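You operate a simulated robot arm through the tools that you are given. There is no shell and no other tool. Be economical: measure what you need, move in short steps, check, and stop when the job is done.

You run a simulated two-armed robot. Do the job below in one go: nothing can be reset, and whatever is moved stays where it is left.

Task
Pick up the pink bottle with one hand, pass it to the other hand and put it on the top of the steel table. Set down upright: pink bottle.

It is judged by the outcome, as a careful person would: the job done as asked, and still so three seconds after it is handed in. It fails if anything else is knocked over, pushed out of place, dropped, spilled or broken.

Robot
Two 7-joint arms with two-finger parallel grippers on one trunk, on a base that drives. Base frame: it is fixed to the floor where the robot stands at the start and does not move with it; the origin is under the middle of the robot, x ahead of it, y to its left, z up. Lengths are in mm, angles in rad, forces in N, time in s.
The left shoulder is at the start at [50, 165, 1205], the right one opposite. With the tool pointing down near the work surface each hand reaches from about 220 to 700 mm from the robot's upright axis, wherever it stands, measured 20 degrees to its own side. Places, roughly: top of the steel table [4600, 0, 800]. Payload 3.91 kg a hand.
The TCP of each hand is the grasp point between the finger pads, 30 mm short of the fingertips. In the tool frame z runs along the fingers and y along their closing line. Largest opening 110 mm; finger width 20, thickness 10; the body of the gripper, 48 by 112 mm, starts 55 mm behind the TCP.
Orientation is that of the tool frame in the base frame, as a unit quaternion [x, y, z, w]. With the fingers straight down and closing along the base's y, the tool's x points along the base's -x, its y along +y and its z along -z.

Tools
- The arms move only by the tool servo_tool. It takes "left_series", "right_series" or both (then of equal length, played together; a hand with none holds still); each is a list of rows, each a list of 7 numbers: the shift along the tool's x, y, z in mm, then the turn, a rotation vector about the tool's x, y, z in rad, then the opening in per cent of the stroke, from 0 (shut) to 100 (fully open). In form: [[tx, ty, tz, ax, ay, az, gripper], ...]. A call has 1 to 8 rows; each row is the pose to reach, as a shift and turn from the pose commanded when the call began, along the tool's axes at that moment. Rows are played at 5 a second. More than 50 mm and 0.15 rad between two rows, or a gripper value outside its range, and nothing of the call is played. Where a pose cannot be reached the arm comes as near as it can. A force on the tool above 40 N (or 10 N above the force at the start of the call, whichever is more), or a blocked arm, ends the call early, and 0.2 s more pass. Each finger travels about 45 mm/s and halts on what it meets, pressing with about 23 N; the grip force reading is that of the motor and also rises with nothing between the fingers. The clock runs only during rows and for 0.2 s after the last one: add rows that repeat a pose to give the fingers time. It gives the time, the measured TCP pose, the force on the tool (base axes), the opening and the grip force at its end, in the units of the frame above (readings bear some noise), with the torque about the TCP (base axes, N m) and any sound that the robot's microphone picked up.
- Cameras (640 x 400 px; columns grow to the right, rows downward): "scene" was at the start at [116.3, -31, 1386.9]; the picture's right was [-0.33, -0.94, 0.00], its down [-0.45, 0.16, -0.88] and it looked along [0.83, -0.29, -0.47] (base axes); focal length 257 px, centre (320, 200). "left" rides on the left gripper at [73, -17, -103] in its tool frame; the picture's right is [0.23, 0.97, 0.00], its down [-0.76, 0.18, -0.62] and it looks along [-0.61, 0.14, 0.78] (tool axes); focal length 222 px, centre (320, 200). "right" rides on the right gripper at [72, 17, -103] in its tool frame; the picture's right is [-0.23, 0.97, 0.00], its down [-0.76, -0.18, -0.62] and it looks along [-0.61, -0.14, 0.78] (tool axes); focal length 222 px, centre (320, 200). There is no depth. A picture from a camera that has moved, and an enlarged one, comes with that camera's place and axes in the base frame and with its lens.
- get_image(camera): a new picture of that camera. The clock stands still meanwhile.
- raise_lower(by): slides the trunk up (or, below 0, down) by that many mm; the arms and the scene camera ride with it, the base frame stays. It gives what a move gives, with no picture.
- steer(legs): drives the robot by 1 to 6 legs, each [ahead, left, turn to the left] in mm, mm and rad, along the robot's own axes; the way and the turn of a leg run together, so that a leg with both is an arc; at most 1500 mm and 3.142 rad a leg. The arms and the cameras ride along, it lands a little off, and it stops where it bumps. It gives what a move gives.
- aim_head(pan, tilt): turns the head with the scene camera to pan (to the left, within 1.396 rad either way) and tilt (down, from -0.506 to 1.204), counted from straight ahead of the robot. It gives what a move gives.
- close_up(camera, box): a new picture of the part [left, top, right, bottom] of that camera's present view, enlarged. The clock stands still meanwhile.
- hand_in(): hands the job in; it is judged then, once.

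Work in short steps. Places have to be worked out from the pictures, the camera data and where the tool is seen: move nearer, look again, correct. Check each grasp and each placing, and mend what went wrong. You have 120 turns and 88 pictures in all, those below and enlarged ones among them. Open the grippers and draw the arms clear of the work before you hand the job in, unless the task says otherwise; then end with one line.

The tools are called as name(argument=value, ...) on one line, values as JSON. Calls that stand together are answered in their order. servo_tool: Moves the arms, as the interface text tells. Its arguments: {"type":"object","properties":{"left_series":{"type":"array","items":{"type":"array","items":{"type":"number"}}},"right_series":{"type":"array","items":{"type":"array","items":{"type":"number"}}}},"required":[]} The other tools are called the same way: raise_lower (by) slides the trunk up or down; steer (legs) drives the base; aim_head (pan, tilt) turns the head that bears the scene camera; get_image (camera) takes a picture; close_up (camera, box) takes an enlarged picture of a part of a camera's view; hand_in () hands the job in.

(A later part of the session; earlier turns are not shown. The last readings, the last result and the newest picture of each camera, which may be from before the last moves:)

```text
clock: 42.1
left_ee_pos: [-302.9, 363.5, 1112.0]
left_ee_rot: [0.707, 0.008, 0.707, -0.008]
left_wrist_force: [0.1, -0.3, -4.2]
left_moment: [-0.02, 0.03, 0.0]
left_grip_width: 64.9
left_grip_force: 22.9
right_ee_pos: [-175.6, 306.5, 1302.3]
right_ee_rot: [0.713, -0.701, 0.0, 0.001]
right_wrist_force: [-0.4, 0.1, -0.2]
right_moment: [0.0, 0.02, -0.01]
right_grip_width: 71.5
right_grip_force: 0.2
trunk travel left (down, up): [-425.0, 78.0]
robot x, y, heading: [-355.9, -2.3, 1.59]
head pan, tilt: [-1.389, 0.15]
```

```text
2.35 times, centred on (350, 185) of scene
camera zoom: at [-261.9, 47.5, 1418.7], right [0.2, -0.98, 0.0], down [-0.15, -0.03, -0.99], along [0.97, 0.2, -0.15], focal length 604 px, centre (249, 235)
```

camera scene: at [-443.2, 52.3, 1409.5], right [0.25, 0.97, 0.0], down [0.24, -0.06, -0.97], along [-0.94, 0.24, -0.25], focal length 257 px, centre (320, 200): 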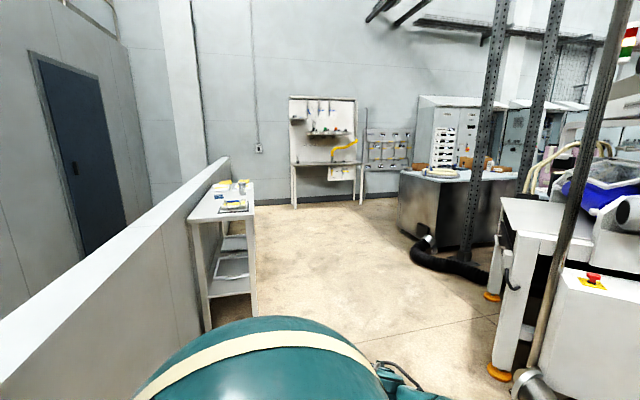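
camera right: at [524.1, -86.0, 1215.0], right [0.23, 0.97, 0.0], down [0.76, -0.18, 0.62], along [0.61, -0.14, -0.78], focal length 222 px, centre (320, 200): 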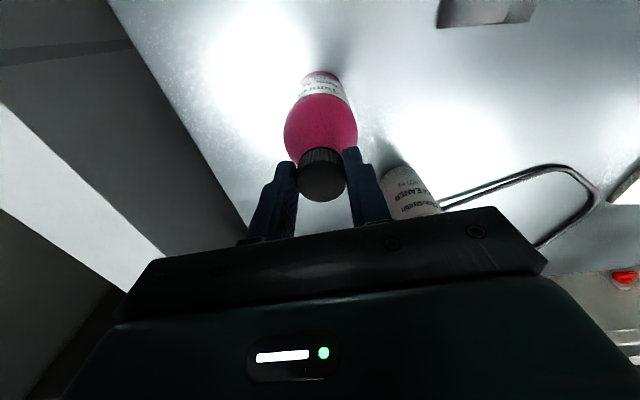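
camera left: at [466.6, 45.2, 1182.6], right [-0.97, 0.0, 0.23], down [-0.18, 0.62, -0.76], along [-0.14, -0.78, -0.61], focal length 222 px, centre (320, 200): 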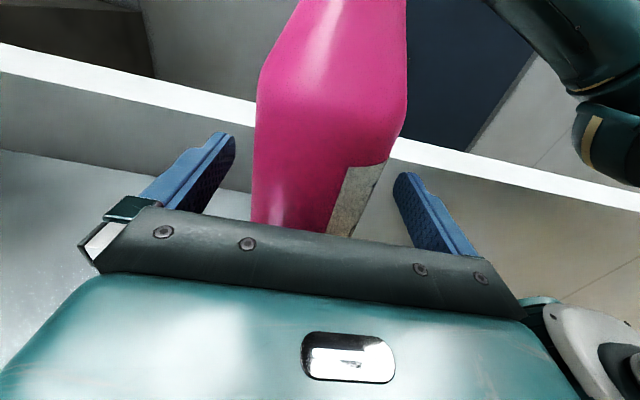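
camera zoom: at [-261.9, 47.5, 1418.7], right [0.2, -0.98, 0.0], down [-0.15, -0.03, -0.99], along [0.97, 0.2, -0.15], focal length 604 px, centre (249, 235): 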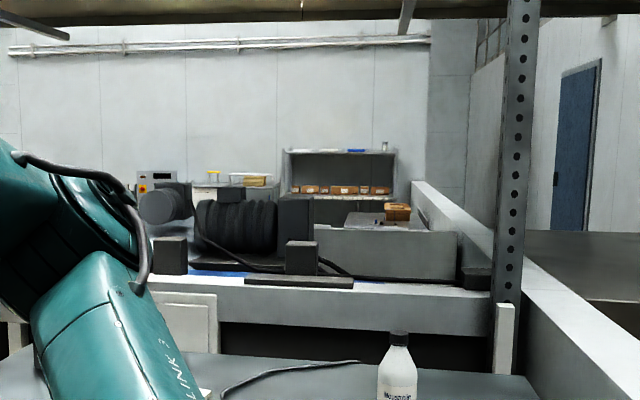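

The grey steel-topped table is visible exactly at that spot, behind a machine line. I need to go around, so I'll drive up the aisle to about [-80, 1500] and look right, past the dark rack.

steer(legs=[[1000, -230, 0], [600, 0, 0]])

aim_head(pan=-0.9, tilt=0.25)

get_image(camera="scene")

aim_head(pan=0.1, tilt=0.25)

get_image(camera="scene")

```text
clock: 45.9
left_ee_pos: [-163.0, 1079.4, 1102.9]
left_ee_rot: [0.713, 0.021, 0.7, -0.01]
left_wrist_force: [-0.6, 0.7, -6.2]
left_moment: [-0.04, -0.01, -0.05]
left_grip_width: 64.9
left_grip_force: 22.7
right_ee_pos: [-30.1, 1032.4, 1305.9]
right_ee_rot: [0.727, -0.687, -0.007, -0.002]
right_wrist_force: [-0.3, -0.3, -0.7]
right_moment: [0.02, 0.0, 0.0]
right_grip_width: 71.6
right_grip_force: 0.0
trunk travel left (down, up): [-425.0, 78.0]
robot x, y, heading: [-205.4, 735.1, 1.629]
head pan, tilt: [-1.389, 0.15]
stopped in leg 1: the robot was blocked; the commanded pose is now the measured one
```

```text
clock: 46.8
left_ee_pos: [-163.2, 1077.3, 1105.7]
left_ee_rot: [0.712, 0.02, 0.702, -0.011]
left_wrist_force: [-0.4, -0.1, -5.6]
left_moment: [-0.03, 0.06, 0.01]
left_grip_width: 64.9
left_grip_force: 23.3
right_ee_pos: [-32.1, 1030.5, 1307.5]
right_ee_rot: [0.725, -0.688, -0.008, -0.004]
right_wrist_force: [-0.2, 0.3, 0.1]
right_moment: [-0.01, -0.02, -0.01]
right_grip_width: 71.4
right_grip_force: 0.2
trunk travel left (down, up): [-425.0, 78.0]
robot x, y, heading: [-203.7, 740.5, 1.622]
head pan, tilt: [-0.901, 0.25]
```

```text
56 pictures are left
camera scene: at [-130.0, 807.1, 1410.6], right [0.66, -0.75, -0.01], down [-0.19, -0.15, -0.97], along [0.73, 0.64, -0.24], focal length 257 px, centre (320, 200)
```

scene: 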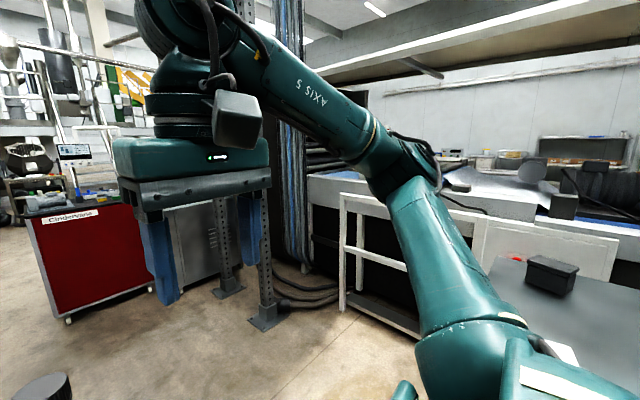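

```text
clock: 48.1
left_ee_pos: [-163.2, 1077.5, 1106.0]
left_ee_rot: [0.712, 0.02, 0.702, -0.01]
left_wrist_force: [-0.1, 0.5, -5.0]
left_moment: [-0.01, 0.02, -0.01]
left_grip_width: 64.8
left_grip_force: 23.5
right_ee_pos: [-32.8, 1030.0, 1307.0]
right_ee_rot: [0.726, -0.688, -0.009, -0.005]
right_wrist_force: [0.3, -0.4, -0.4]
right_moment: [0.02, 0.0, 0.0]
right_grip_width: 71.7
right_grip_force: 0.1
trunk travel left (down, up): [-425.0, 78.0]
robot x, y, heading: [-199.8, 737.9, 1.624]
head pan, tilt: [0.099, 0.25]
```

```text
55 pictures are left
camera scene: at [-214.1, 837.9, 1411.5], right [0.99, 0.15, 0.0], down [0.03, -0.23, -0.97], along [-0.15, 0.96, -0.23], focal length 257 px, centre (320, 200)
```

scene: 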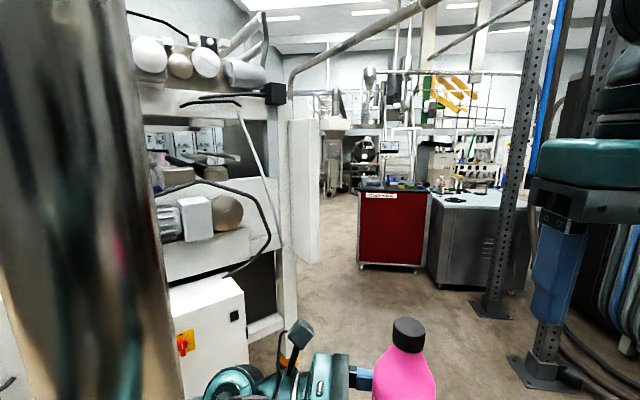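

The robot bumped gently: its left elbow met the vertical pipe near [-560, 1118], and the bottle is still held. I'll back off, turn to face +x (arms over the bench side) and slide left through the gap.

steer(legs=[[-180, 0, 0], [0, 0, -1.62], [190, 0, 0], [0, 1050, 0]])

aim_head(pan=0.0, tilt=0.2)

get_image(camera="scene")

```text
clock: 63.9
left_ee_pos: [322.8, 1567.7, 1098.8]
left_ee_rot: [0.516, -0.491, 0.494, 0.499]
left_wrist_force: [-0.2, 1.0, -5.1]
left_moment: [0.0, 0.0, -0.03]
left_grip_width: 65.0
left_grip_force: 23.1
right_ee_pos: [273.3, 1440.2, 1302.2]
right_ee_rot: [-0.012, 1.0, 0.001, 0.001]
right_wrist_force: [0.1, -0.4, -0.1]
right_moment: [0.05, 0.01, -0.01]
right_grip_width: 71.4
right_grip_force: 0.0
trunk travel left (down, up): [-425.0, 78.0]
robot x, y, heading: [-34.5, 1615.0, 0.027]
head pan, tilt: [0.099, 0.25]
```

```text
clock: 64.5
left_ee_pos: [323.0, 1569.1, 1098.9]
left_ee_rot: [0.516, -0.491, 0.494, 0.499]
left_wrist_force: [0.5, -0.2, -5.2]
left_moment: [0.02, 0.01, 0.0]
left_grip_width: 65.0
left_grip_force: 23.0
right_ee_pos: [275.0, 1440.3, 1302.5]
right_ee_rot: [-0.014, 1.0, 0.001, -0.001]
right_wrist_force: [-0.2, -0.5, 0.1]
right_moment: [0.01, -0.02, -0.02]
right_grip_width: 71.6
right_grip_force: 0.1
trunk travel left (down, up): [-425.0, 78.0]
robot x, y, heading: [-34.7, 1614.9, 0.027]
head pan, tilt: [0.0, 0.201]
```

```text
54 pictures are left
camera scene: at [91.2, 1618.1, 1414.0], right [0.03, -1.0, 0.0], down [-0.2, -0.01, -0.98], along [0.98, 0.03, -0.2], focal length 257 px, centre (320, 200)
```

scene: 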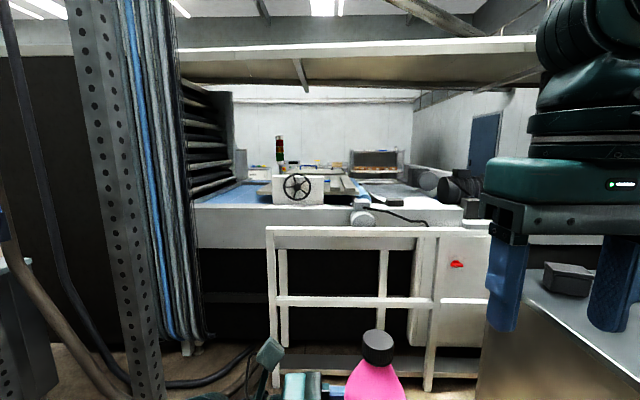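

I passed through the gap without contact. Next I'll look left, past the dark rack.

aim_head(pan=0.9, tilt=0.2)

get_image(camera="scene")

```text
clock: 65.7
left_ee_pos: [324.2, 1570.1, 1100.9]
left_ee_rot: [0.515, -0.491, 0.495, 0.499]
left_wrist_force: [-0.7, 0.0, -5.0]
left_moment: [0.05, 0.01, -0.01]
left_grip_width: 65.0
left_grip_force: 23.5
right_ee_pos: [273.2, 1440.3, 1301.4]
right_ee_rot: [-0.013, 1.0, 0.002, -0.001]
right_wrist_force: [0.2, 0.3, -0.3]
right_moment: [-0.02, -0.02, 0.01]
right_grip_width: 71.5
right_grip_force: 0.1
trunk travel left (down, up): [-425.0, 78.0]
robot x, y, heading: [-34.7, 1612.7, 0.025]
head pan, tilt: [0.901, 0.201]
```

```text
53 pictures are left
camera scene: at [54.0, 1690.1, 1414.0], right [0.8, -0.6, 0.0], down [-0.12, -0.16, -0.98], along [0.59, 0.78, -0.2], focal length 257 px, centre (320, 200)
```

scene: 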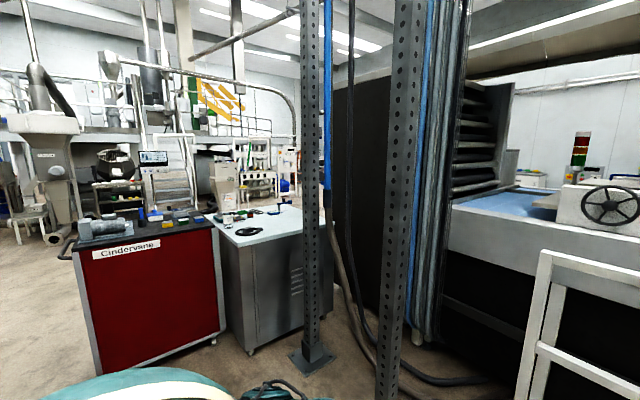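

Floor continues to the left of the red cabinet. I'll drive to about [100, 2350], turn to face +y and look again.

steer(legs=[[120, 700, 0], [0, 0, 1.54]])

aim_head(pan=0.1, tilt=0.25)

get_image(camera="scene")

aim_head(pan=-1.0, tilt=0.25)

get_image(camera="scene")

```text
clock: 76.2
left_ee_pos: [137.7, 2692.1, 1101.0]
left_ee_rot: [0.712, 0.0, 0.702, 0.022]
left_wrist_force: [0.5, -0.5, -5.5]
left_moment: [0.01, 0.0, -0.03]
left_grip_width: 64.8
left_grip_force: 22.9
right_ee_pos: [263.9, 2635.7, 1301.9]
right_ee_rot: [-0.698, 0.716, 0.001, -0.001]
right_wrist_force: [0.0, -0.3, 0.1]
right_moment: [0.02, -0.01, -0.01]
right_grip_width: 71.6
right_grip_force: 0.1
trunk travel left (down, up): [-425.0, 78.0]
robot x, y, heading: [74.8, 2338.0, 1.546]
head pan, tilt: [0.901, 0.201]
```

```text
clock: 77.3
left_ee_pos: [137.6, 2693.7, 1099.7]
left_ee_rot: [0.712, 0.001, 0.702, 0.021]
left_wrist_force: [0.3, 0.3, -5.5]
left_moment: [0.01, 0.01, 0.0]
left_grip_width: 64.7
left_grip_force: 23.0
right_ee_pos: [263.9, 2637.4, 1301.8]
right_ee_rot: [-0.698, 0.716, 0.001, -0.001]
right_wrist_force: [0.3, 0.0, 0.5]
right_moment: [0.01, 0.04, -0.01]
right_grip_width: 71.6
right_grip_force: 0.1
trunk travel left (down, up): [-425.0, 78.0]
robot x, y, heading: [72.7, 2339.8, 1.549]
head pan, tilt: [0.099, 0.25]
```

```text
52 pictures are left
camera scene: at [68.7, 2461.2, 1409.5], right [1.0, 0.08, 0.0], down [0.02, -0.25, -0.97], along [-0.07, 0.97, -0.25], focal length 257 px, centre (320, 200)
```

scene: 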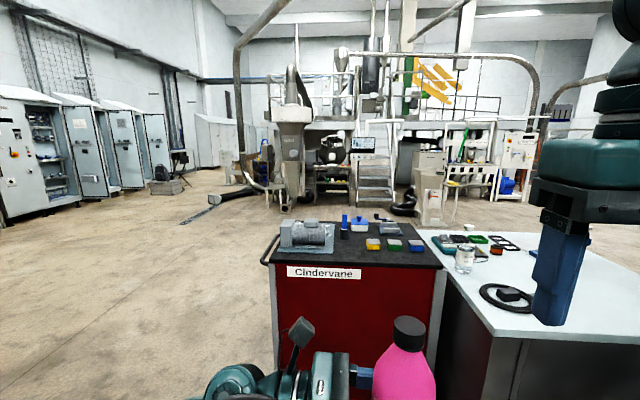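

```text
clock: 78.7
left_ee_pos: [138.3, 2693.1, 1098.9]
left_ee_rot: [0.712, 0.001, 0.702, 0.021]
left_wrist_force: [-0.1, 0.2, -4.8]
left_moment: [0.01, 0.03, -0.02]
left_grip_width: 64.9
left_grip_force: 22.8
right_ee_pos: [264.8, 2638.1, 1302.8]
right_ee_rot: [-0.699, 0.716, 0.0, -0.001]
right_wrist_force: [-0.7, -0.7, 0.5]
right_moment: [-0.01, 0.03, 0.03]
right_grip_width: 71.6
right_grip_force: 0.2
trunk travel left (down, up): [-425.0, 78.0]
robot x, y, heading: [73.7, 2339.1, 1.551]
head pan, tilt: [-1.0, 0.25]
```

```text
51 pictures are left
camera scene: at [155.5, 2416.8, 1409.5], right [0.52, -0.85, 0.0], down [-0.21, -0.13, -0.97], along [0.83, 0.5, -0.25], focal length 257 px, centre (320, 200)
```

scene: 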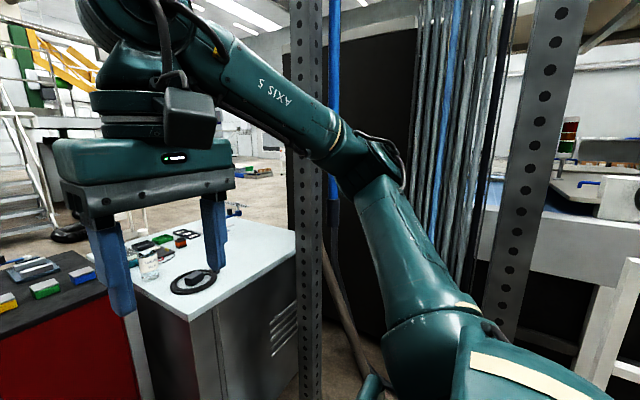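

There is open floor beyond the red cabinet. I'll go around its left side and then look toward +x.

steer(legs=[[480, 0, 0], [0, 900, 0], [1500, 0, 0], [300, 0, 0], [0, 0, -1.55]])

aim_head(pan=-0.3, tilt=0.2)

get_image(camera="scene")

```text
clock: 87.1
left_ee_pos: [-480.8, 3211.5, 1092.9]
left_ee_rot: [0.722, 0.003, 0.692, 0.026]
left_wrist_force: [0.2, 0.2, -5.2]
left_moment: [-0.01, 0.0, -0.01]
left_grip_width: 65.0
left_grip_force: 23.2
right_ee_pos: [-350.1, 3157.6, 1295.0]
right_ee_rot: [-0.699, 0.715, 0.007, -0.014]
right_wrist_force: [0.5, 0.3, -0.1]
right_moment: [0.0, -0.02, -0.02]
right_grip_width: 71.4
right_grip_force: 0.0
trunk travel left (down, up): [-425.0, 78.0]
robot x, y, heading: [-567.1, 2850.4, 1.542]
head pan, tilt: [-1.0, 0.25]
stopped in leg 2: the robot was blocked; the commanded pose is now the measured one
```

```text
clock: 88.1
left_ee_pos: [-479.1, 3211.4, 1093.0]
left_ee_rot: [0.723, 0.004, 0.69, 0.026]
left_wrist_force: [0.2, -1.1, -5.3]
left_moment: [0.05, 0.03, -0.01]
left_grip_width: 64.8
left_grip_force: 23.0
right_ee_pos: [-347.3, 3158.4, 1292.6]
right_ee_rot: [-0.697, 0.717, 0.007, -0.016]
right_wrist_force: [0.3, 0.4, 0.1]
right_moment: [0.05, -0.03, -0.01]
right_grip_width: 71.1
right_grip_force: 0.1
trunk travel left (down, up): [-425.0, 78.0]
robot x, y, heading: [-570.3, 2848.4, 1.543]
head pan, tilt: [-0.3, 0.201]
```

```text
50 pictures are left
camera scene: at [-502.7, 2979.2, 1411.3], right [0.95, -0.32, -0.03], down [-0.09, -0.2, -0.98], along [0.31, 0.93, -0.22], focal length 257 px, centre (320, 200)
```

scene: 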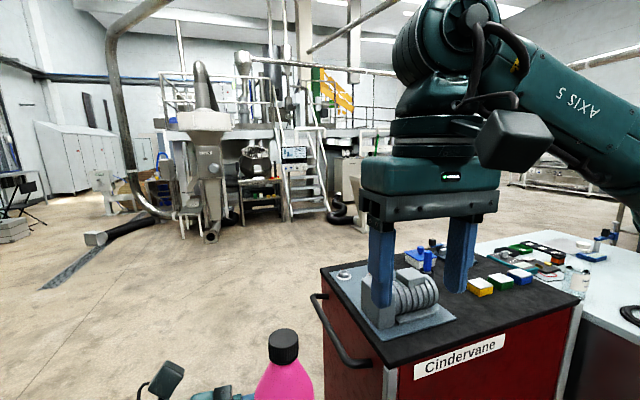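

It was blocked on the left again, so I'll look at what is there.

aim_head(pan=1.2, tilt=0.45)

get_image(camera="scene")

```text
clock: 89.7
left_ee_pos: [-480.4, 3212.2, 1092.1]
left_ee_rot: [0.723, 0.003, 0.69, 0.027]
left_wrist_force: [-0.5, 0.8, -5.1]
left_moment: [0.01, 0.05, -0.01]
left_grip_width: 65.0
left_grip_force: 23.0
right_ee_pos: [-347.9, 3158.7, 1292.7]
right_ee_rot: [-0.698, 0.716, 0.008, -0.017]
right_wrist_force: [0.4, 0.5, -0.8]
right_moment: [-0.05, -0.01, 0.0]
right_grip_width: 71.6
right_grip_force: 0.1
trunk travel left (down, up): [-425.0, 78.0]
robot x, y, heading: [-569.5, 2853.3, 1.546]
head pan, tilt: [1.201, 0.45]
```

```text
49 pictures are left
camera scene: at [-618.4, 2926.7, 1392.1], right [0.39, 0.92, -0.02], down [0.37, -0.18, -0.91], along [-0.84, 0.34, -0.41], focal length 257 px, centre (320, 200)
```

scene: 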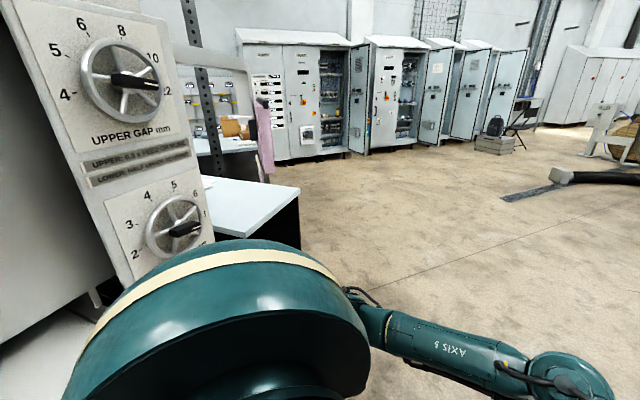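

The left shoulder is touching the gap-dial panel beside and behind it. I'll go straight ahead first, clear of it, then left and onward.

steer(legs=[[350, -25, 0], [0, 400, 0], [1000, 0, 0]])

aim_head(pan=-0.9, tilt=0.25)

get_image(camera="scene")

```text
clock: 100.4
left_ee_pos: [-848.9, 4551.5, 1097.7]
left_ee_rot: [0.713, 0.002, 0.701, 0.02]
left_wrist_force: [0.8, 0.1, -5.3]
left_moment: [-0.02, 0.04, -0.01]
left_grip_width: 65.0
left_grip_force: 23.0
right_ee_pos: [-723.4, 4497.0, 1302.9]
right_ee_rot: [-0.7, 0.714, 0.001, 0.0]
right_wrist_force: [0.1, 0.1, 0.0]
right_moment: [0.03, -0.02, -0.01]
right_grip_width: 71.4
right_grip_force: 0.1
trunk travel left (down, up): [-425.0, 78.0]
robot x, y, heading: [-913.7, 4196.6, 1.549]
head pan, tilt: [1.201, 0.45]
```

```text
clock: 102.4
left_ee_pos: [-849.6, 4552.1, 1098.3]
left_ee_rot: [0.712, 0.001, 0.701, 0.02]
left_wrist_force: [0.3, 0.2, -5.8]
left_moment: [0.01, 0.02, -0.02]
left_grip_width: 64.9
left_grip_force: 22.8
right_ee_pos: [-723.1, 4496.9, 1301.4]
right_ee_rot: [-0.7, 0.714, -0.001, -0.002]
right_wrist_force: [0.7, 0.5, -0.1]
right_moment: [0.01, -0.02, 0.01]
right_grip_width: 71.8
right_grip_force: 0.0
trunk travel left (down, up): [-425.0, 78.0]
robot x, y, heading: [-915.0, 4198.9, 1.547]
head pan, tilt: [-0.901, 0.25]
```

```text
48 pictures are left
camera scene: at [-836.0, 4283.9, 1409.4], right [0.61, -0.79, 0.0], down [-0.2, -0.15, -0.97], along [0.77, 0.59, -0.25], focal length 257 px, centre (320, 200)
```

scene: 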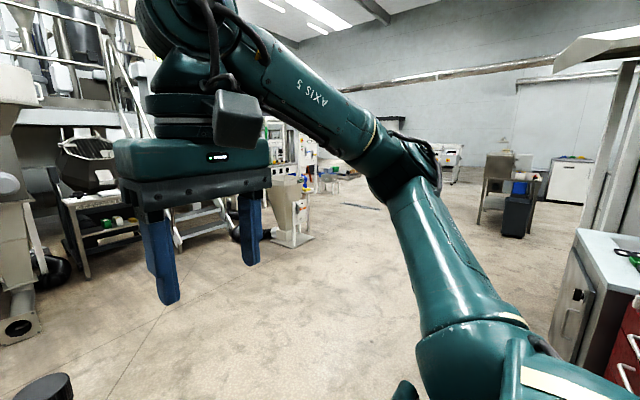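

Open floor leads toward +x. I'll move up slightly, turn to face +x and look.

steer(legs=[[250, 0, 0], [0, 0, -1.55]])

aim_head(pan=-0.2, tilt=0.2)

get_image(camera="scene")

```text
clock: 107.9
left_ee_pos: [-550.9, 4410.1, 1097.2]
left_ee_rot: [0.525, -0.482, 0.502, 0.49]
left_wrist_force: [-0.1, -0.4, -6.3]
left_moment: [0.04, -0.03, 0.0]
left_grip_width: 65.0
left_grip_force: 22.9
right_ee_pos: [-594.2, 4281.1, 1301.8]
right_ee_rot: [-0.031, 1.0, 0.002, -0.001]
right_wrist_force: [-0.2, -0.3, -0.9]
right_moment: [-0.02, 0.03, 0.04]
right_grip_width: 71.5
right_grip_force: 0.0
trunk travel left (down, up): [-425.0, 78.0]
robot x, y, heading: [-912.3, 4443.9, 0.062]
head pan, tilt: [-0.901, 0.25]
```

```text
clock: 108.9
left_ee_pos: [-549.5, 4410.2, 1096.5]
left_ee_rot: [0.525, -0.482, 0.502, 0.49]
left_wrist_force: [-0.5, 0.2, -6.0]
left_moment: [0.0, -0.02, -0.01]
left_grip_width: 65.0
left_grip_force: 22.5
right_ee_pos: [-594.4, 4280.3, 1301.4]
right_ee_rot: [-0.031, 1.0, 0.001, -0.002]
right_wrist_force: [0.3, -0.1, 0.5]
right_moment: [0.01, 0.02, -0.01]
right_grip_width: 71.3
right_grip_force: 0.0
trunk travel left (down, up): [-425.0, 78.0]
robot x, y, heading: [-908.0, 4445.7, 0.065]
head pan, tilt: [-0.201, 0.201]
```

```text
47 pictures are left
camera scene: at [-784.7, 4432.6, 1414.0], right [-0.14, -0.99, 0.0], down [-0.2, 0.03, -0.98], along [0.97, -0.14, -0.2], focal length 257 px, centre (320, 200)
```

scene: 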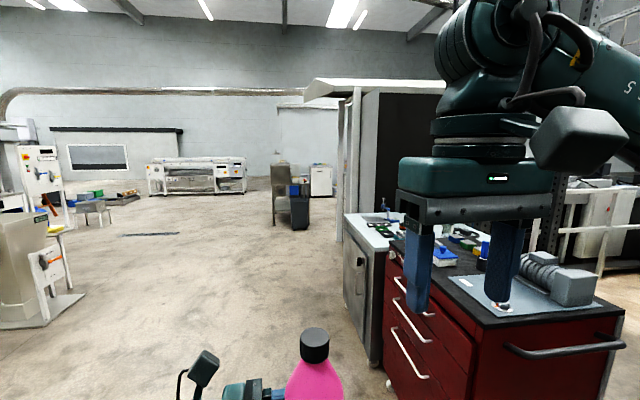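

The way along y ≈ 4400 is clear until a cart near x 3800. I'll drive 3 m and look right for the steel table.

steer(legs=[[0, 0, -0.065], [1500, 0, 0], [1500, 0, 0]])

aim_head(pan=-0.8, tilt=0.2)

get_image(camera="scene")

```text
clock: 123.6
left_ee_pos: [2391.6, 4380.9, 1097.8]
left_ee_rot: [0.508, -0.501, 0.483, 0.508]
left_wrist_force: [0.4, -0.6, -4.7]
left_moment: [0.02, -0.04, 0.0]
left_grip_width: 64.7
left_grip_force: 22.3
right_ee_pos: [2336.7, 4252.9, 1301.6]
right_ee_rot: [0.007, 1.0, 0.002, -0.001]
right_wrist_force: [1.1, -0.1, -0.6]
right_moment: [0.0, -0.01, -0.02]
right_grip_width: 71.4
right_grip_force: 0.0
trunk travel left (down, up): [-425.0, 78.0]
robot x, y, heading: [2036.4, 4441.7, -0.018]
head pan, tilt: [-0.201, 0.201]
```

```text
clock: 124.6
left_ee_pos: [2390.4, 4379.9, 1098.7]
left_ee_rot: [0.506, -0.502, 0.482, 0.51]
left_wrist_force: [-0.7, 0.3, -4.9]
left_moment: [0.02, 0.02, -0.01]
left_grip_width: 64.8
left_grip_force: 22.6
right_ee_pos: [2337.0, 4252.9, 1302.6]
right_ee_rot: [0.008, 1.0, 0.001, -0.001]
right_wrist_force: [0.7, 1.0, -0.3]
right_moment: [-0.01, -0.01, 0.03]
right_grip_width: 71.6
right_grip_force: 0.1
trunk travel left (down, up): [-425.0, 78.0]
robot x, y, heading: [2038.2, 4440.2, -0.016]
head pan, tilt: [-0.799, 0.201]
```

```text
46 pictures are left
camera scene: at [2131.9, 4372.6, 1414.0], right [-0.73, -0.69, 0.0], down [-0.14, 0.14, -0.98], along [0.67, -0.71, -0.2], focal length 257 px, centre (320, 200)
```

scene: 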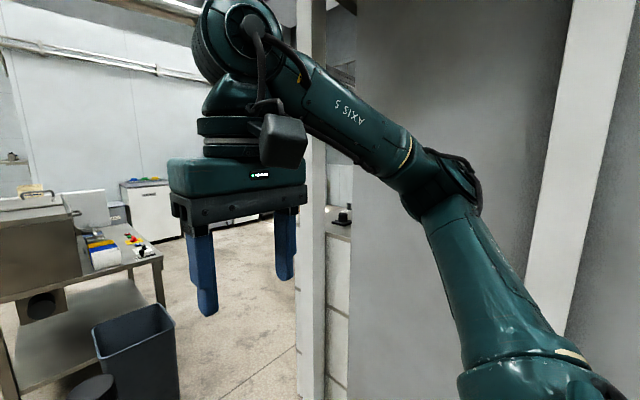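

There is a passage between the partition ending near [3000, 3500] and the cart with the bin. I'll drive to x ≈ 3230, turn right and look.

steer(legs=[[1190, 0, 0], [0, 0, -1.55]])

aim_head(pan=0.0, tilt=0.25)

get_image(camera="scene")

```text
clock: 130.2
left_ee_pos: [3537.8, 4371.9, 1097.4]
left_ee_rot: [0.511, -0.5, 0.483, 0.507]
left_wrist_force: [-0.5, -0.2, -4.9]
left_moment: [0.03, 0.04, 0.01]
left_grip_width: 64.9
left_grip_force: 23.0
right_ee_pos: [3484.3, 4245.0, 1301.8]
right_ee_rot: [0.004, 1.0, 0.0, -0.001]
right_wrist_force: [-0.3, -0.5, -0.4]
right_moment: [0.01, -0.04, -0.01]
right_grip_width: 71.5
right_grip_force: 0.2
trunk travel left (down, up): [-425.0, 78.0]
robot x, y, heading: [3180.8, 4428.7, -0.012]
head pan, tilt: [-0.799, 0.201]
stopped in leg 1: the robot was blocked; the commanded pose is now the measured one
```

```text
clock: 131.4
left_ee_pos: [3538.6, 4371.8, 1097.8]
left_ee_rot: [0.51, -0.499, 0.484, 0.507]
left_wrist_force: [0.1, 0.7, -5.5]
left_moment: [0.02, 0.03, 0.01]
left_grip_width: 64.9
left_grip_force: 22.7
right_ee_pos: [3485.0, 4245.4, 1301.8]
right_ee_rot: [0.005, 1.0, 0.001, 0.0]
right_wrist_force: [-0.1, -0.1, -0.7]
right_moment: [0.03, 0.03, -0.01]
right_grip_width: 71.2
right_grip_force: 0.0
trunk travel left (down, up): [-425.0, 78.0]
robot x, y, heading: [3182.0, 4429.6, -0.005]
head pan, tilt: [0.0, 0.25]
```

```text
45 pictures are left
camera scene: at [3308.2, 4427.9, 1409.5], right [-0.01, -1.0, 0.0], down [-0.25, 0.0, -0.97], along [0.97, -0.01, -0.25], focal length 257 px, centre (320, 200)
```

scene: 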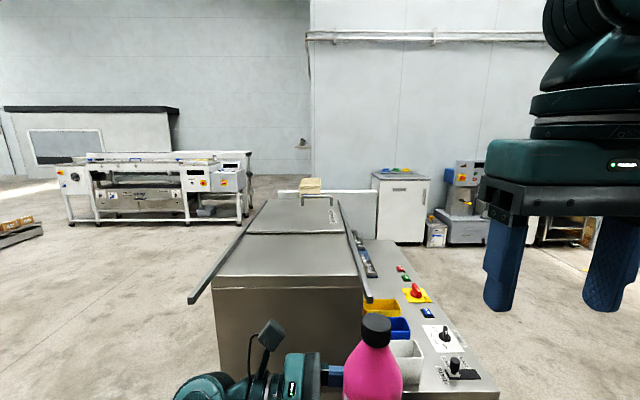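

The base met the cart or its bin. I'll back off 300 mm and look at where things stand.

steer(legs=[[-350, 0, 0]])

aim_head(pan=-0.25, tilt=0.6)

get_image(camera="scene")

aim_head(pan=-1.3, tilt=0.4)

get_image(camera="scene")

```text
clock: 133.6
left_ee_pos: [3198.0, 4374.6, 1098.1]
left_ee_rot: [0.509, -0.5, 0.484, 0.507]
left_wrist_force: [1.2, -0.4, -5.4]
left_moment: [0.05, -0.01, 0.0]
left_grip_width: 64.7
left_grip_force: 23.1
right_ee_pos: [3144.4, 4246.0, 1302.0]
right_ee_rot: [0.005, 1.0, 0.0, -0.001]
right_wrist_force: [-2.2, 0.2, -0.5]
right_moment: [0.0, -0.04, 0.02]
right_grip_width: 71.5
right_grip_force: 0.0
trunk travel left (down, up): [-425.0, 78.0]
robot x, y, heading: [2844.9, 4431.5, -0.005]
head pan, tilt: [0.0, 0.25]
```

```text
clock: 134.4
left_ee_pos: [3198.9, 4372.6, 1097.5]
left_ee_rot: [0.509, -0.5, 0.483, 0.507]
left_wrist_force: [0.6, -1.6, -4.3]
left_moment: [0.03, 0.0, 0.04]
left_grip_width: 64.9
left_grip_force: 22.8
right_ee_pos: [3145.0, 4247.8, 1301.0]
right_ee_rot: [0.005, 1.0, 0.001, -0.002]
right_wrist_force: [0.4, -0.6, 0.1]
right_moment: [0.04, 0.0, 0.0]
right_grip_width: 71.7
right_grip_force: 0.0
trunk travel left (down, up): [-425.0, 78.0]
robot x, y, heading: [2840.1, 4435.6, -0.008]
head pan, tilt: [-0.25, 0.6]
```

```text
44 pictures are left
camera scene: at [2960.2, 4409.3, 1377.3], right [-0.26, -0.97, 0.0], down [-0.55, 0.14, -0.83], along [0.8, -0.21, -0.56], focal length 257 px, centre (320, 200)
```

scene: 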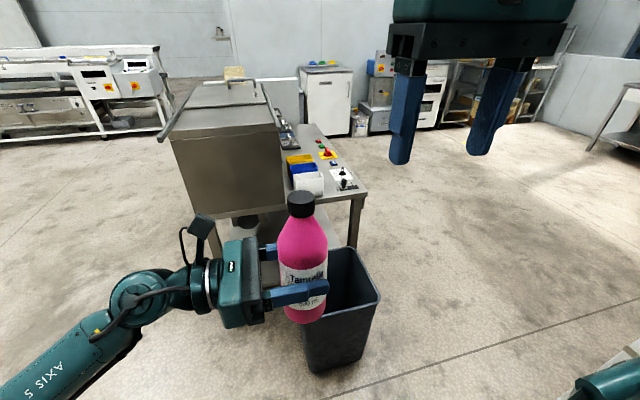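

```text
clock: 135.7
left_ee_pos: [3198.7, 4373.7, 1097.4]
left_ee_rot: [0.509, -0.501, 0.482, 0.508]
left_wrist_force: [-1.0, -0.5, -4.4]
left_moment: [0.03, 0.0, -0.02]
left_grip_width: 64.8
left_grip_force: 22.7
right_ee_pos: [3144.8, 4247.2, 1301.0]
right_ee_rot: [0.005, 1.0, 0.001, -0.001]
right_wrist_force: [0.0, -1.1, -0.4]
right_moment: [-0.02, 0.0, -0.04]
right_grip_width: 71.3
right_grip_force: 0.0
trunk travel left (down, up): [-425.0, 78.0]
robot x, y, heading: [2849.5, 4428.7, -0.013]
head pan, tilt: [-1.3, 0.4]
```

```text
43 pictures are left
camera scene: at [2898.7, 4342.5, 1395.5], right [-0.97, -0.26, 0.0], down [-0.1, 0.38, -0.92], along [0.24, -0.89, -0.39], focal length 257 px, centre (320, 200)
```

scene: 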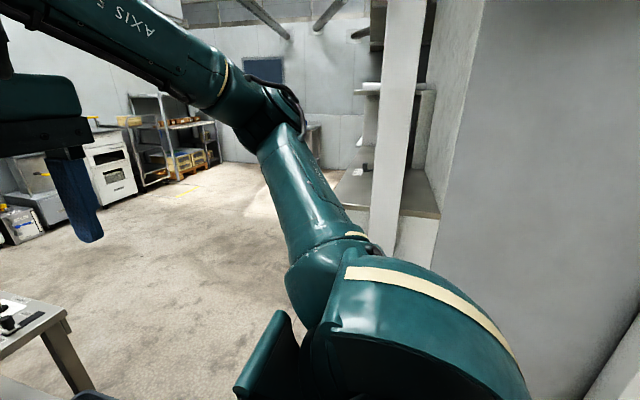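

The bin and the partition leave only a tight gap, while the floor north of the cart is wide open. I'll go around that way in steps.

steer(legs=[[0, 1050, 0], [1500, 0, 0], [1000, 0, 0]])

aim_head(pan=-0.5, tilt=0.3)

get_image(camera="scene")

```text
clock: 157.1
left_ee_pos: [5749.5, 5417.4, 1097.1]
left_ee_rot: [0.517, -0.492, 0.49, 0.5]
left_wrist_force: [-0.5, -0.4, -5.0]
left_moment: [0.01, -0.02, -0.01]
left_grip_width: 64.9
left_grip_force: 23.1
right_ee_pos: [5701.3, 5288.0, 1302.0]
right_ee_rot: [-0.012, 1.0, 0.001, -0.001]
right_wrist_force: [-0.1, 0.6, 0.6]
right_moment: [0.03, 0.02, -0.02]
right_grip_width: 71.5
right_grip_force: 0.1
trunk travel left (down, up): [-425.0, 78.0]
robot x, y, heading: [5395.9, 5467.2, 0.022]
head pan, tilt: [-1.3, 0.4]
```

```text
clock: 158.2
left_ee_pos: [5749.4, 5418.2, 1096.0]
left_ee_rot: [0.517, -0.492, 0.492, 0.499]
left_wrist_force: [0.4, 0.4, -4.5]
left_moment: [0.04, 0.03, -0.01]
left_grip_width: 64.9
left_grip_force: 22.5
right_ee_pos: [5701.2, 5289.4, 1300.1]
right_ee_rot: [-0.012, 1.0, 0.0, -0.001]
right_wrist_force: [-0.2, -0.4, 0.1]
right_moment: [-0.01, -0.02, 0.01]
right_grip_width: 71.2
right_grip_force: 0.1
trunk travel left (down, up): [-425.0, 78.0]
robot x, y, heading: [5395.5, 5463.6, 0.023]
head pan, tilt: [-0.499, 0.3]
```

```text
42 pictures are left
camera scene: at [5507.4, 5422.3, 1404.7], right [-0.46, -0.89, 0.0], down [-0.26, 0.14, -0.96], along [0.85, -0.44, -0.3], focal length 257 px, centre (320, 200)
```

scene: 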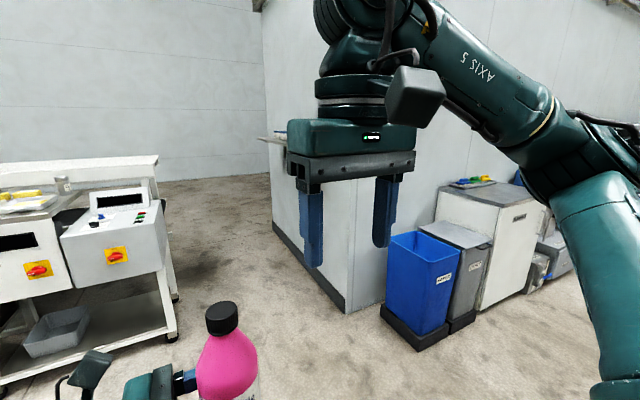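

The bins and the wall are beyond x 6350, so there is room. I'll turn right to face -y and look.

steer(legs=[[200, 0, 0], [0, 0, -1.59]])

aim_head(pan=0.1, tilt=0.25)

get_image(camera="scene")

```text
clock: 163.6
left_ee_pos: [5546.2, 5114.3, 1096.5]
left_ee_rot: [-0.019, 0.714, 0.005, -0.7]
left_wrist_force: [-0.5, 0.3, -5.0]
left_moment: [0.0, -0.04, 0.01]
left_grip_width: 64.8
left_grip_force: 22.9
right_ee_pos: [5417.1, 5164.6, 1302.1]
right_ee_rot: [0.698, 0.716, 0.0, 0.0]
right_wrist_force: [-0.3, -0.1, 0.6]
right_moment: [0.02, 0.0, -0.02]
right_grip_width: 71.5
right_grip_force: 0.1
trunk travel left (down, up): [-425.0, 78.0]
robot x, y, heading: [5596.4, 5474.6, -1.543]
head pan, tilt: [-0.499, 0.3]
```

```text
clock: 164.6
left_ee_pos: [5546.3, 5113.9, 1097.5]
left_ee_rot: [-0.018, 0.713, 0.006, -0.701]
left_wrist_force: [0.3, 0.3, -5.4]
left_moment: [0.03, -0.01, -0.02]
left_grip_width: 65.0
left_grip_force: 23.2
right_ee_pos: [5416.0, 5163.7, 1301.4]
right_ee_rot: [0.698, 0.716, 0.001, 0.0]
right_wrist_force: [-0.5, 0.0, 0.3]
right_moment: [-0.02, 0.02, -0.01]
right_grip_width: 71.4
right_grip_force: 0.0
trunk travel left (down, up): [-425.0, 78.0]
robot x, y, heading: [5592.3, 5471.1, -1.547]
head pan, tilt: [0.099, 0.25]
```

```text
41 pictures are left
camera scene: at [5605.9, 5347.4, 1409.4], right [-0.99, -0.12, 0.0], down [-0.03, 0.25, -0.97], along [0.12, -0.96, -0.25], focal length 257 px, centre (320, 200)
```

scene: 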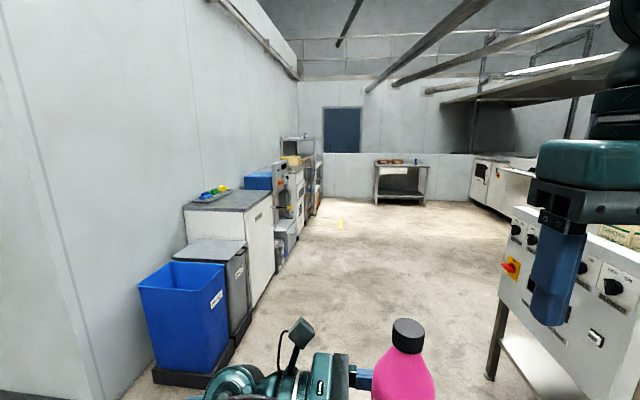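

The steel table is in sight, at about [4614, 180] for its front legs, with clear floor leading to it. I'll drive down and over to be in front of it.

steer(legs=[[0, 0, -0.024], [1500, 0, 0], [1300, 0, 0], [0, -1000, 0]])

aim_head(pan=0.0, tilt=0.2)

get_image(camera="scene")

```text
clock: 187.7
left_ee_pos: [4505.7, 2260.6, 1096.7]
left_ee_rot: [-0.015, 0.713, 0.008, -0.701]
left_wrist_force: [-0.7, 0.3, -4.2]
left_moment: [-0.01, -0.02, 0.0]
left_grip_width: 65.1
left_grip_force: 23.5
right_ee_pos: [4376.4, 2311.6, 1301.5]
right_ee_rot: [0.702, 0.712, 0.001, -0.001]
right_wrist_force: [-0.1, -0.5, 0.3]
right_moment: [-0.02, 0.0, 0.0]
right_grip_width: 71.6
right_grip_force: 0.0
trunk travel left (down, up): [-425.0, 78.0]
robot x, y, heading: [4555.2, 2619.2, -1.555]
head pan, tilt: [0.099, 0.25]
```

```text
clock: 188.3
left_ee_pos: [4504.3, 2261.6, 1096.6]
left_ee_rot: [-0.015, 0.714, 0.009, -0.7]
left_wrist_force: [-0.8, 0.2, -4.7]
left_moment: [0.0, -0.04, 0.0]
left_grip_width: 64.7
left_grip_force: 23.3
right_ee_pos: [4377.1, 2312.5, 1302.2]
right_ee_rot: [0.702, 0.713, 0.002, 0.0]
right_wrist_force: [0.3, 0.7, 0.9]
right_moment: [0.03, 0.0, -0.02]
right_grip_width: 71.5
right_grip_force: 0.2
trunk travel left (down, up): [-425.0, 78.0]
robot x, y, heading: [4554.4, 2618.9, -1.553]
head pan, tilt: [0.0, 0.201]
```

```text
40 pictures are left
camera scene: at [4558.3, 2494.0, 1414.0], right [-1.0, -0.02, 0.0], down [0.0, 0.2, -0.98], along [0.02, -0.98, -0.2], focal length 257 px, centre (320, 200)
```

scene: 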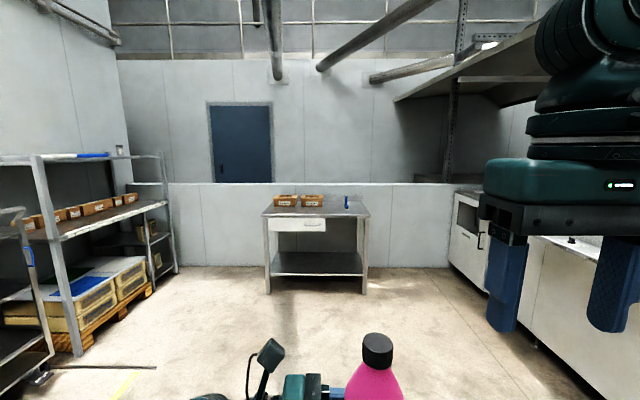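

The steel table spans about x 4150–5130 with its front edge near y 254. I'll drive to about y 850 and look down at its top.

steer(legs=[[0, 0, -0.018], [1450, 0, 0], [320, 80, 0]])

aim_head(pan=0.0, tilt=0.55)

get_image(camera="scene")

```text
clock: 197.6
left_ee_pos: [4559.8, 520.8, 1097.0]
left_ee_rot: [-0.004, 0.714, 0.02, -0.7]
left_wrist_force: [0.2, -0.5, -5.7]
left_moment: [-0.01, -0.03, -0.04]
left_grip_width: 65.1
left_grip_force: 23.0
right_ee_pos: [4432.8, 574.5, 1302.6]
right_ee_rot: [0.714, 0.7, 0.002, -0.001]
right_wrist_force: [-0.6, 0.1, -0.8]
right_moment: [0.01, 0.01, 0.04]
right_grip_width: 71.7
right_grip_force: 0.1
trunk travel left (down, up): [-425.0, 78.0]
robot x, y, heading: [4619.7, 876.1, -1.592]
head pan, tilt: [0.0, 0.201]
```

```text
clock: 198.4
left_ee_pos: [4559.2, 520.6, 1096.3]
left_ee_rot: [-0.003, 0.714, 0.02, -0.7]
left_wrist_force: [0.1, -0.4, -6.4]
left_moment: [-0.03, 0.0, 0.02]
left_grip_width: 64.8
left_grip_force: 22.9
right_ee_pos: [4433.0, 575.3, 1302.0]
right_ee_rot: [0.713, 0.701, 0.001, 0.0]
right_wrist_force: [-0.1, -0.4, -0.6]
right_moment: [-0.03, -0.01, -0.04]
right_grip_width: 71.5
right_grip_force: 0.0
trunk travel left (down, up): [-425.0, 78.0]
robot x, y, heading: [4622.5, 878.8, -1.586]
head pan, tilt: [0.0, 0.55]
```

```text
39 pictures are left
camera scene: at [4620.7, 754.5, 1381.8], right [-1.0, 0.02, 0.0], down [0.01, 0.52, -0.85], along [-0.01, -0.85, -0.52], focal length 257 px, centre (320, 200)
```

scene: 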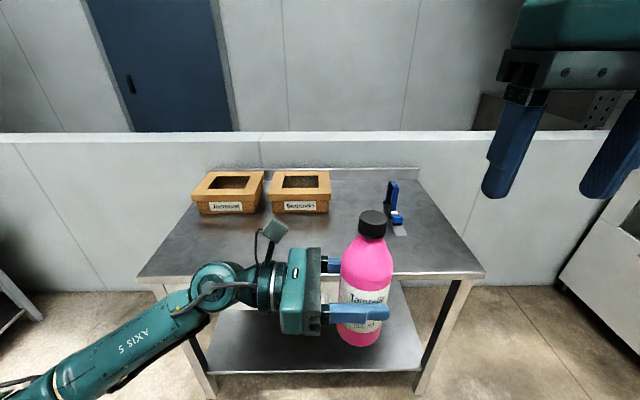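

The front centre of the table is free (boxes sit behind y -84, the blue item is near [4318, 0], the front edge is about y 223). I'll drive 245 mm closer and target the bottle at about [4560, 110].

steer(legs=[[245, 0, 0]])

aim_head(pan=0.0, tilt=0.75)

get_image(camera="scene")

get_image(camera="left")

```text
clock: 200.2
left_ee_pos: [4556.4, 270.2, 1095.7]
left_ee_rot: [-0.004, 0.714, 0.02, -0.7]
left_wrist_force: [-0.5, 0.5, -4.8]
left_moment: [-0.05, 0.03, -0.01]
left_grip_width: 65.1
left_grip_force: 22.7
right_ee_pos: [4428.6, 325.5, 1301.9]
right_ee_rot: [0.713, 0.702, 0.002, -0.002]
right_wrist_force: [0.3, -2.3, 0.0]
right_moment: [-0.01, 0.04, 0.03]
right_grip_width: 71.5
right_grip_force: 0.2
trunk travel left (down, up): [-425.0, 78.0]
robot x, y, heading: [4616.8, 628.1, -1.587]
head pan, tilt: [0.0, 0.55]
```

```text
clock: 200.9
left_ee_pos: [4556.5, 272.9, 1096.4]
left_ee_rot: [-0.003, 0.714, 0.021, -0.7]
left_wrist_force: [-0.3, 0.2, -4.9]
left_moment: [-0.01, -0.03, -0.01]
left_grip_width: 64.8
left_grip_force: 23.1
right_ee_pos: [4429.0, 327.3, 1302.0]
right_ee_rot: [0.713, 0.701, 0.002, 0.0]
right_wrist_force: [-0.1, -0.1, -0.8]
right_moment: [-0.01, 0.01, 0.04]
right_grip_width: 71.7
right_grip_force: 0.0
trunk travel left (down, up): [-425.0, 78.0]
robot x, y, heading: [4618.6, 624.9, -1.589]
head pan, tilt: [0.0, 0.75]
```

```text
38 pictures are left
camera scene: at [4616.4, 512.7, 1364.4], right [-1.0, 0.02, 0.0], down [0.01, 0.68, -0.73], along [-0.01, -0.73, -0.68], focal length 257 px, centre (320, 200)
```

scene: 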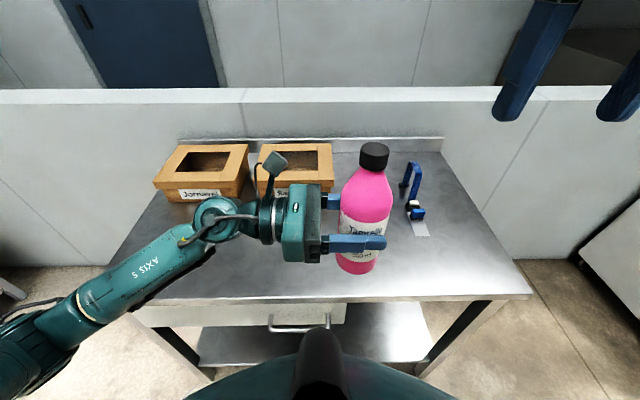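

```text
37 pictures are left
camera left: at [4657.5, 250.6, 1169.7], right [0.02, 0.97, 0.26], down [0.64, 0.19, -0.74], along [-0.77, 0.18, -0.62], focal length 222 px, centre (320, 200)
```

left: 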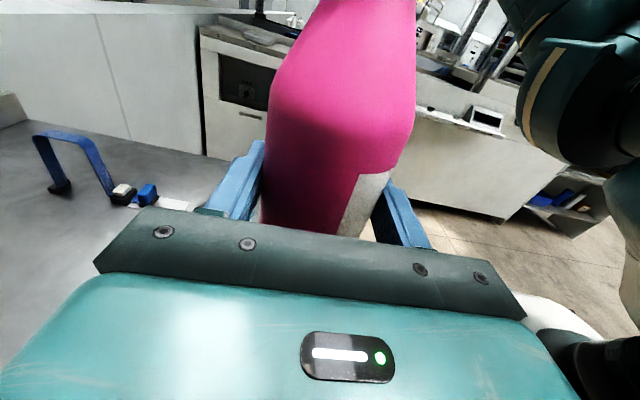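

The left tool tilted about 2° during the bumps. I'll extend to y 110 while levelling it.

servo_tool(left_series=[[1.2, -35, -0.9, 0, 0.005, 0.009, 50], [2.4, -70, -1.8, 0, 0.01, 0.018, 50], [3.6, -105, -2.7, 0, 0.015, 0.026, 50], [4.8, -140, -3.6, 0, 0.0196, 0.0342, 50], [5.5, -162, -4.2, 0, 0.0196, 0.0342, 50], [5.5, -162, -4.2, 0, 0.0196, 0.0342, 50]])

get_image(camera="scene")

```text
clock: 202.3
left_ee_pos: [4555.5, 109.8, 1096.4]
left_ee_rot: [-0.01, -0.707, -0.009, 0.707]
left_wrist_force: [-0.3, 0.3, -5.0]
left_moment: [0.04, 0.0, 0.01]
left_grip_width: 64.9
left_grip_force: 23.3
right_ee_pos: [4428.2, 326.4, 1302.4]
right_ee_rot: [0.713, 0.701, 0.001, 0.0]
right_wrist_force: [-0.1, 0.1, -0.1]
right_moment: [0.0, -0.04, 0.06]
right_grip_width: 71.5
right_grip_force: 0.1
trunk travel left (down, up): [-425.0, 78.0]
robot x, y, heading: [4614.9, 623.7, -1.59]
head pan, tilt: [0.0, 0.75]
```

```text
36 pictures are left
camera scene: at [4616.5, 512.7, 1364.4], right [-1.0, 0.02, 0.0], down [0.01, 0.68, -0.73], along [-0.01, -0.73, -0.68], focal length 257 px, centre (320, 200)
```

scene: 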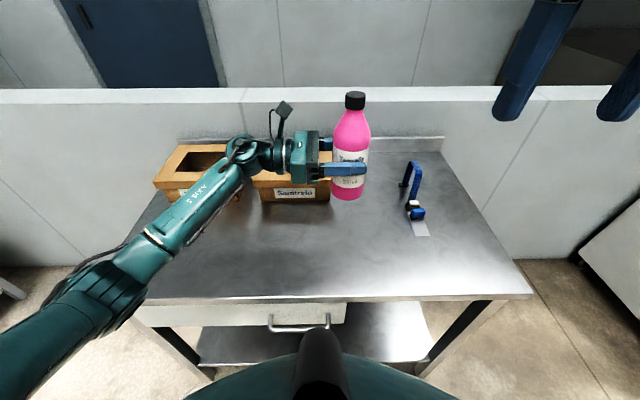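

The tool is level and the bottle is over the table. The elbow hangs lower than the wrist, so I'll raise the trunk (which keeps the forearm above the table edge) and back up 45 mm before lowering.

raise_lower(by=76)

steer(legs=[[-45, 0, 0]])

servo_tool(left_series=[[-30, 0, 0, 0, 0, 0, 50], [-65, 0, 0, 0, 0, 0, 50], [-100, 0, 0, 0, 0, 0, 50], [-140, 0, 0, 0, 0, 0, 50], [-180, 0, 0, 0, 0, 0, 50], [-180, 0, 0, 0, 0, 0, 50]])

get_image(camera="scene")

```text
clock: 203.5
left_ee_pos: [4555.9, 108.4, 1171.5]
left_ee_rot: [0.009, 0.707, 0.009, -0.707]
left_wrist_force: [-0.4, -0.6, -5.9]
left_moment: [0.02, -0.01, 0.0]
left_grip_width: 64.9
left_grip_force: 23.0
right_ee_pos: [4429.8, 325.9, 1377.9]
right_ee_rot: [0.713, 0.701, 0.001, -0.001]
right_wrist_force: [-0.7, 0.4, 0.3]
right_moment: [-0.03, 0.02, -0.04]
right_grip_width: 71.3
right_grip_force: 0.1
trunk travel left (down, up): [-501.0, 2.0]
robot x, y, heading: [4616.1, 621.4, -1.596]
head pan, tilt: [0.0, 0.75]
```

```text
clock: 204.4
left_ee_pos: [4555.5, 154.2, 1172.6]
left_ee_rot: [-0.009, -0.707, -0.007, 0.707]
left_wrist_force: [-0.6, 0.9, -4.9]
left_moment: [0.02, -0.07, 0.01]
left_grip_width: 64.7
left_grip_force: 23.2
right_ee_pos: [4429.1, 373.0, 1379.0]
right_ee_rot: [0.713, 0.701, 0.002, 0.0]
right_wrist_force: [0.8, -0.1, 0.3]
right_moment: [0.0, -0.01, -0.01]
right_grip_width: 71.6
right_grip_force: 0.1
trunk travel left (down, up): [-501.0, 2.0]
robot x, y, heading: [4617.4, 671.6, -1.59]
head pan, tilt: [0.0, 0.75]
```

```text
clock: 205.8
left_ee_pos: [4558.0, 153.6, 992.5]
left_ee_rot: [-0.008, -0.707, -0.008, 0.707]
left_wrist_force: [0.2, -0.3, -5.0]
left_moment: [0.02, 0.03, -0.04]
left_grip_width: 64.6
left_grip_force: 23.1
right_ee_pos: [4429.3, 370.6, 1377.8]
right_ee_rot: [0.713, 0.701, 0.001, 0.0]
right_wrist_force: [-0.3, -0.1, -0.6]
right_moment: [0.0, -0.03, 0.0]
right_grip_width: 71.4
right_grip_force: 0.1
trunk travel left (down, up): [-501.0, 2.0]
robot x, y, heading: [4621.9, 673.2, -1.586]
head pan, tilt: [0.0, 0.75]
```

```text
35 pictures are left
camera scene: at [4617.3, 556.7, 1440.4], right [-1.0, 0.02, 0.0], down [0.01, 0.68, -0.73], along [-0.01, -0.73, -0.68], focal length 257 px, centre (320, 200)
```

scene: 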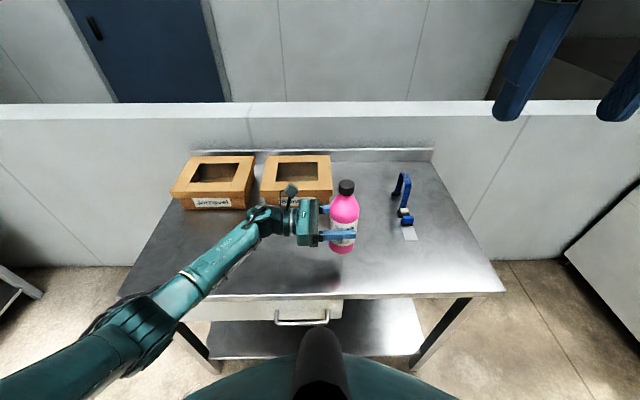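

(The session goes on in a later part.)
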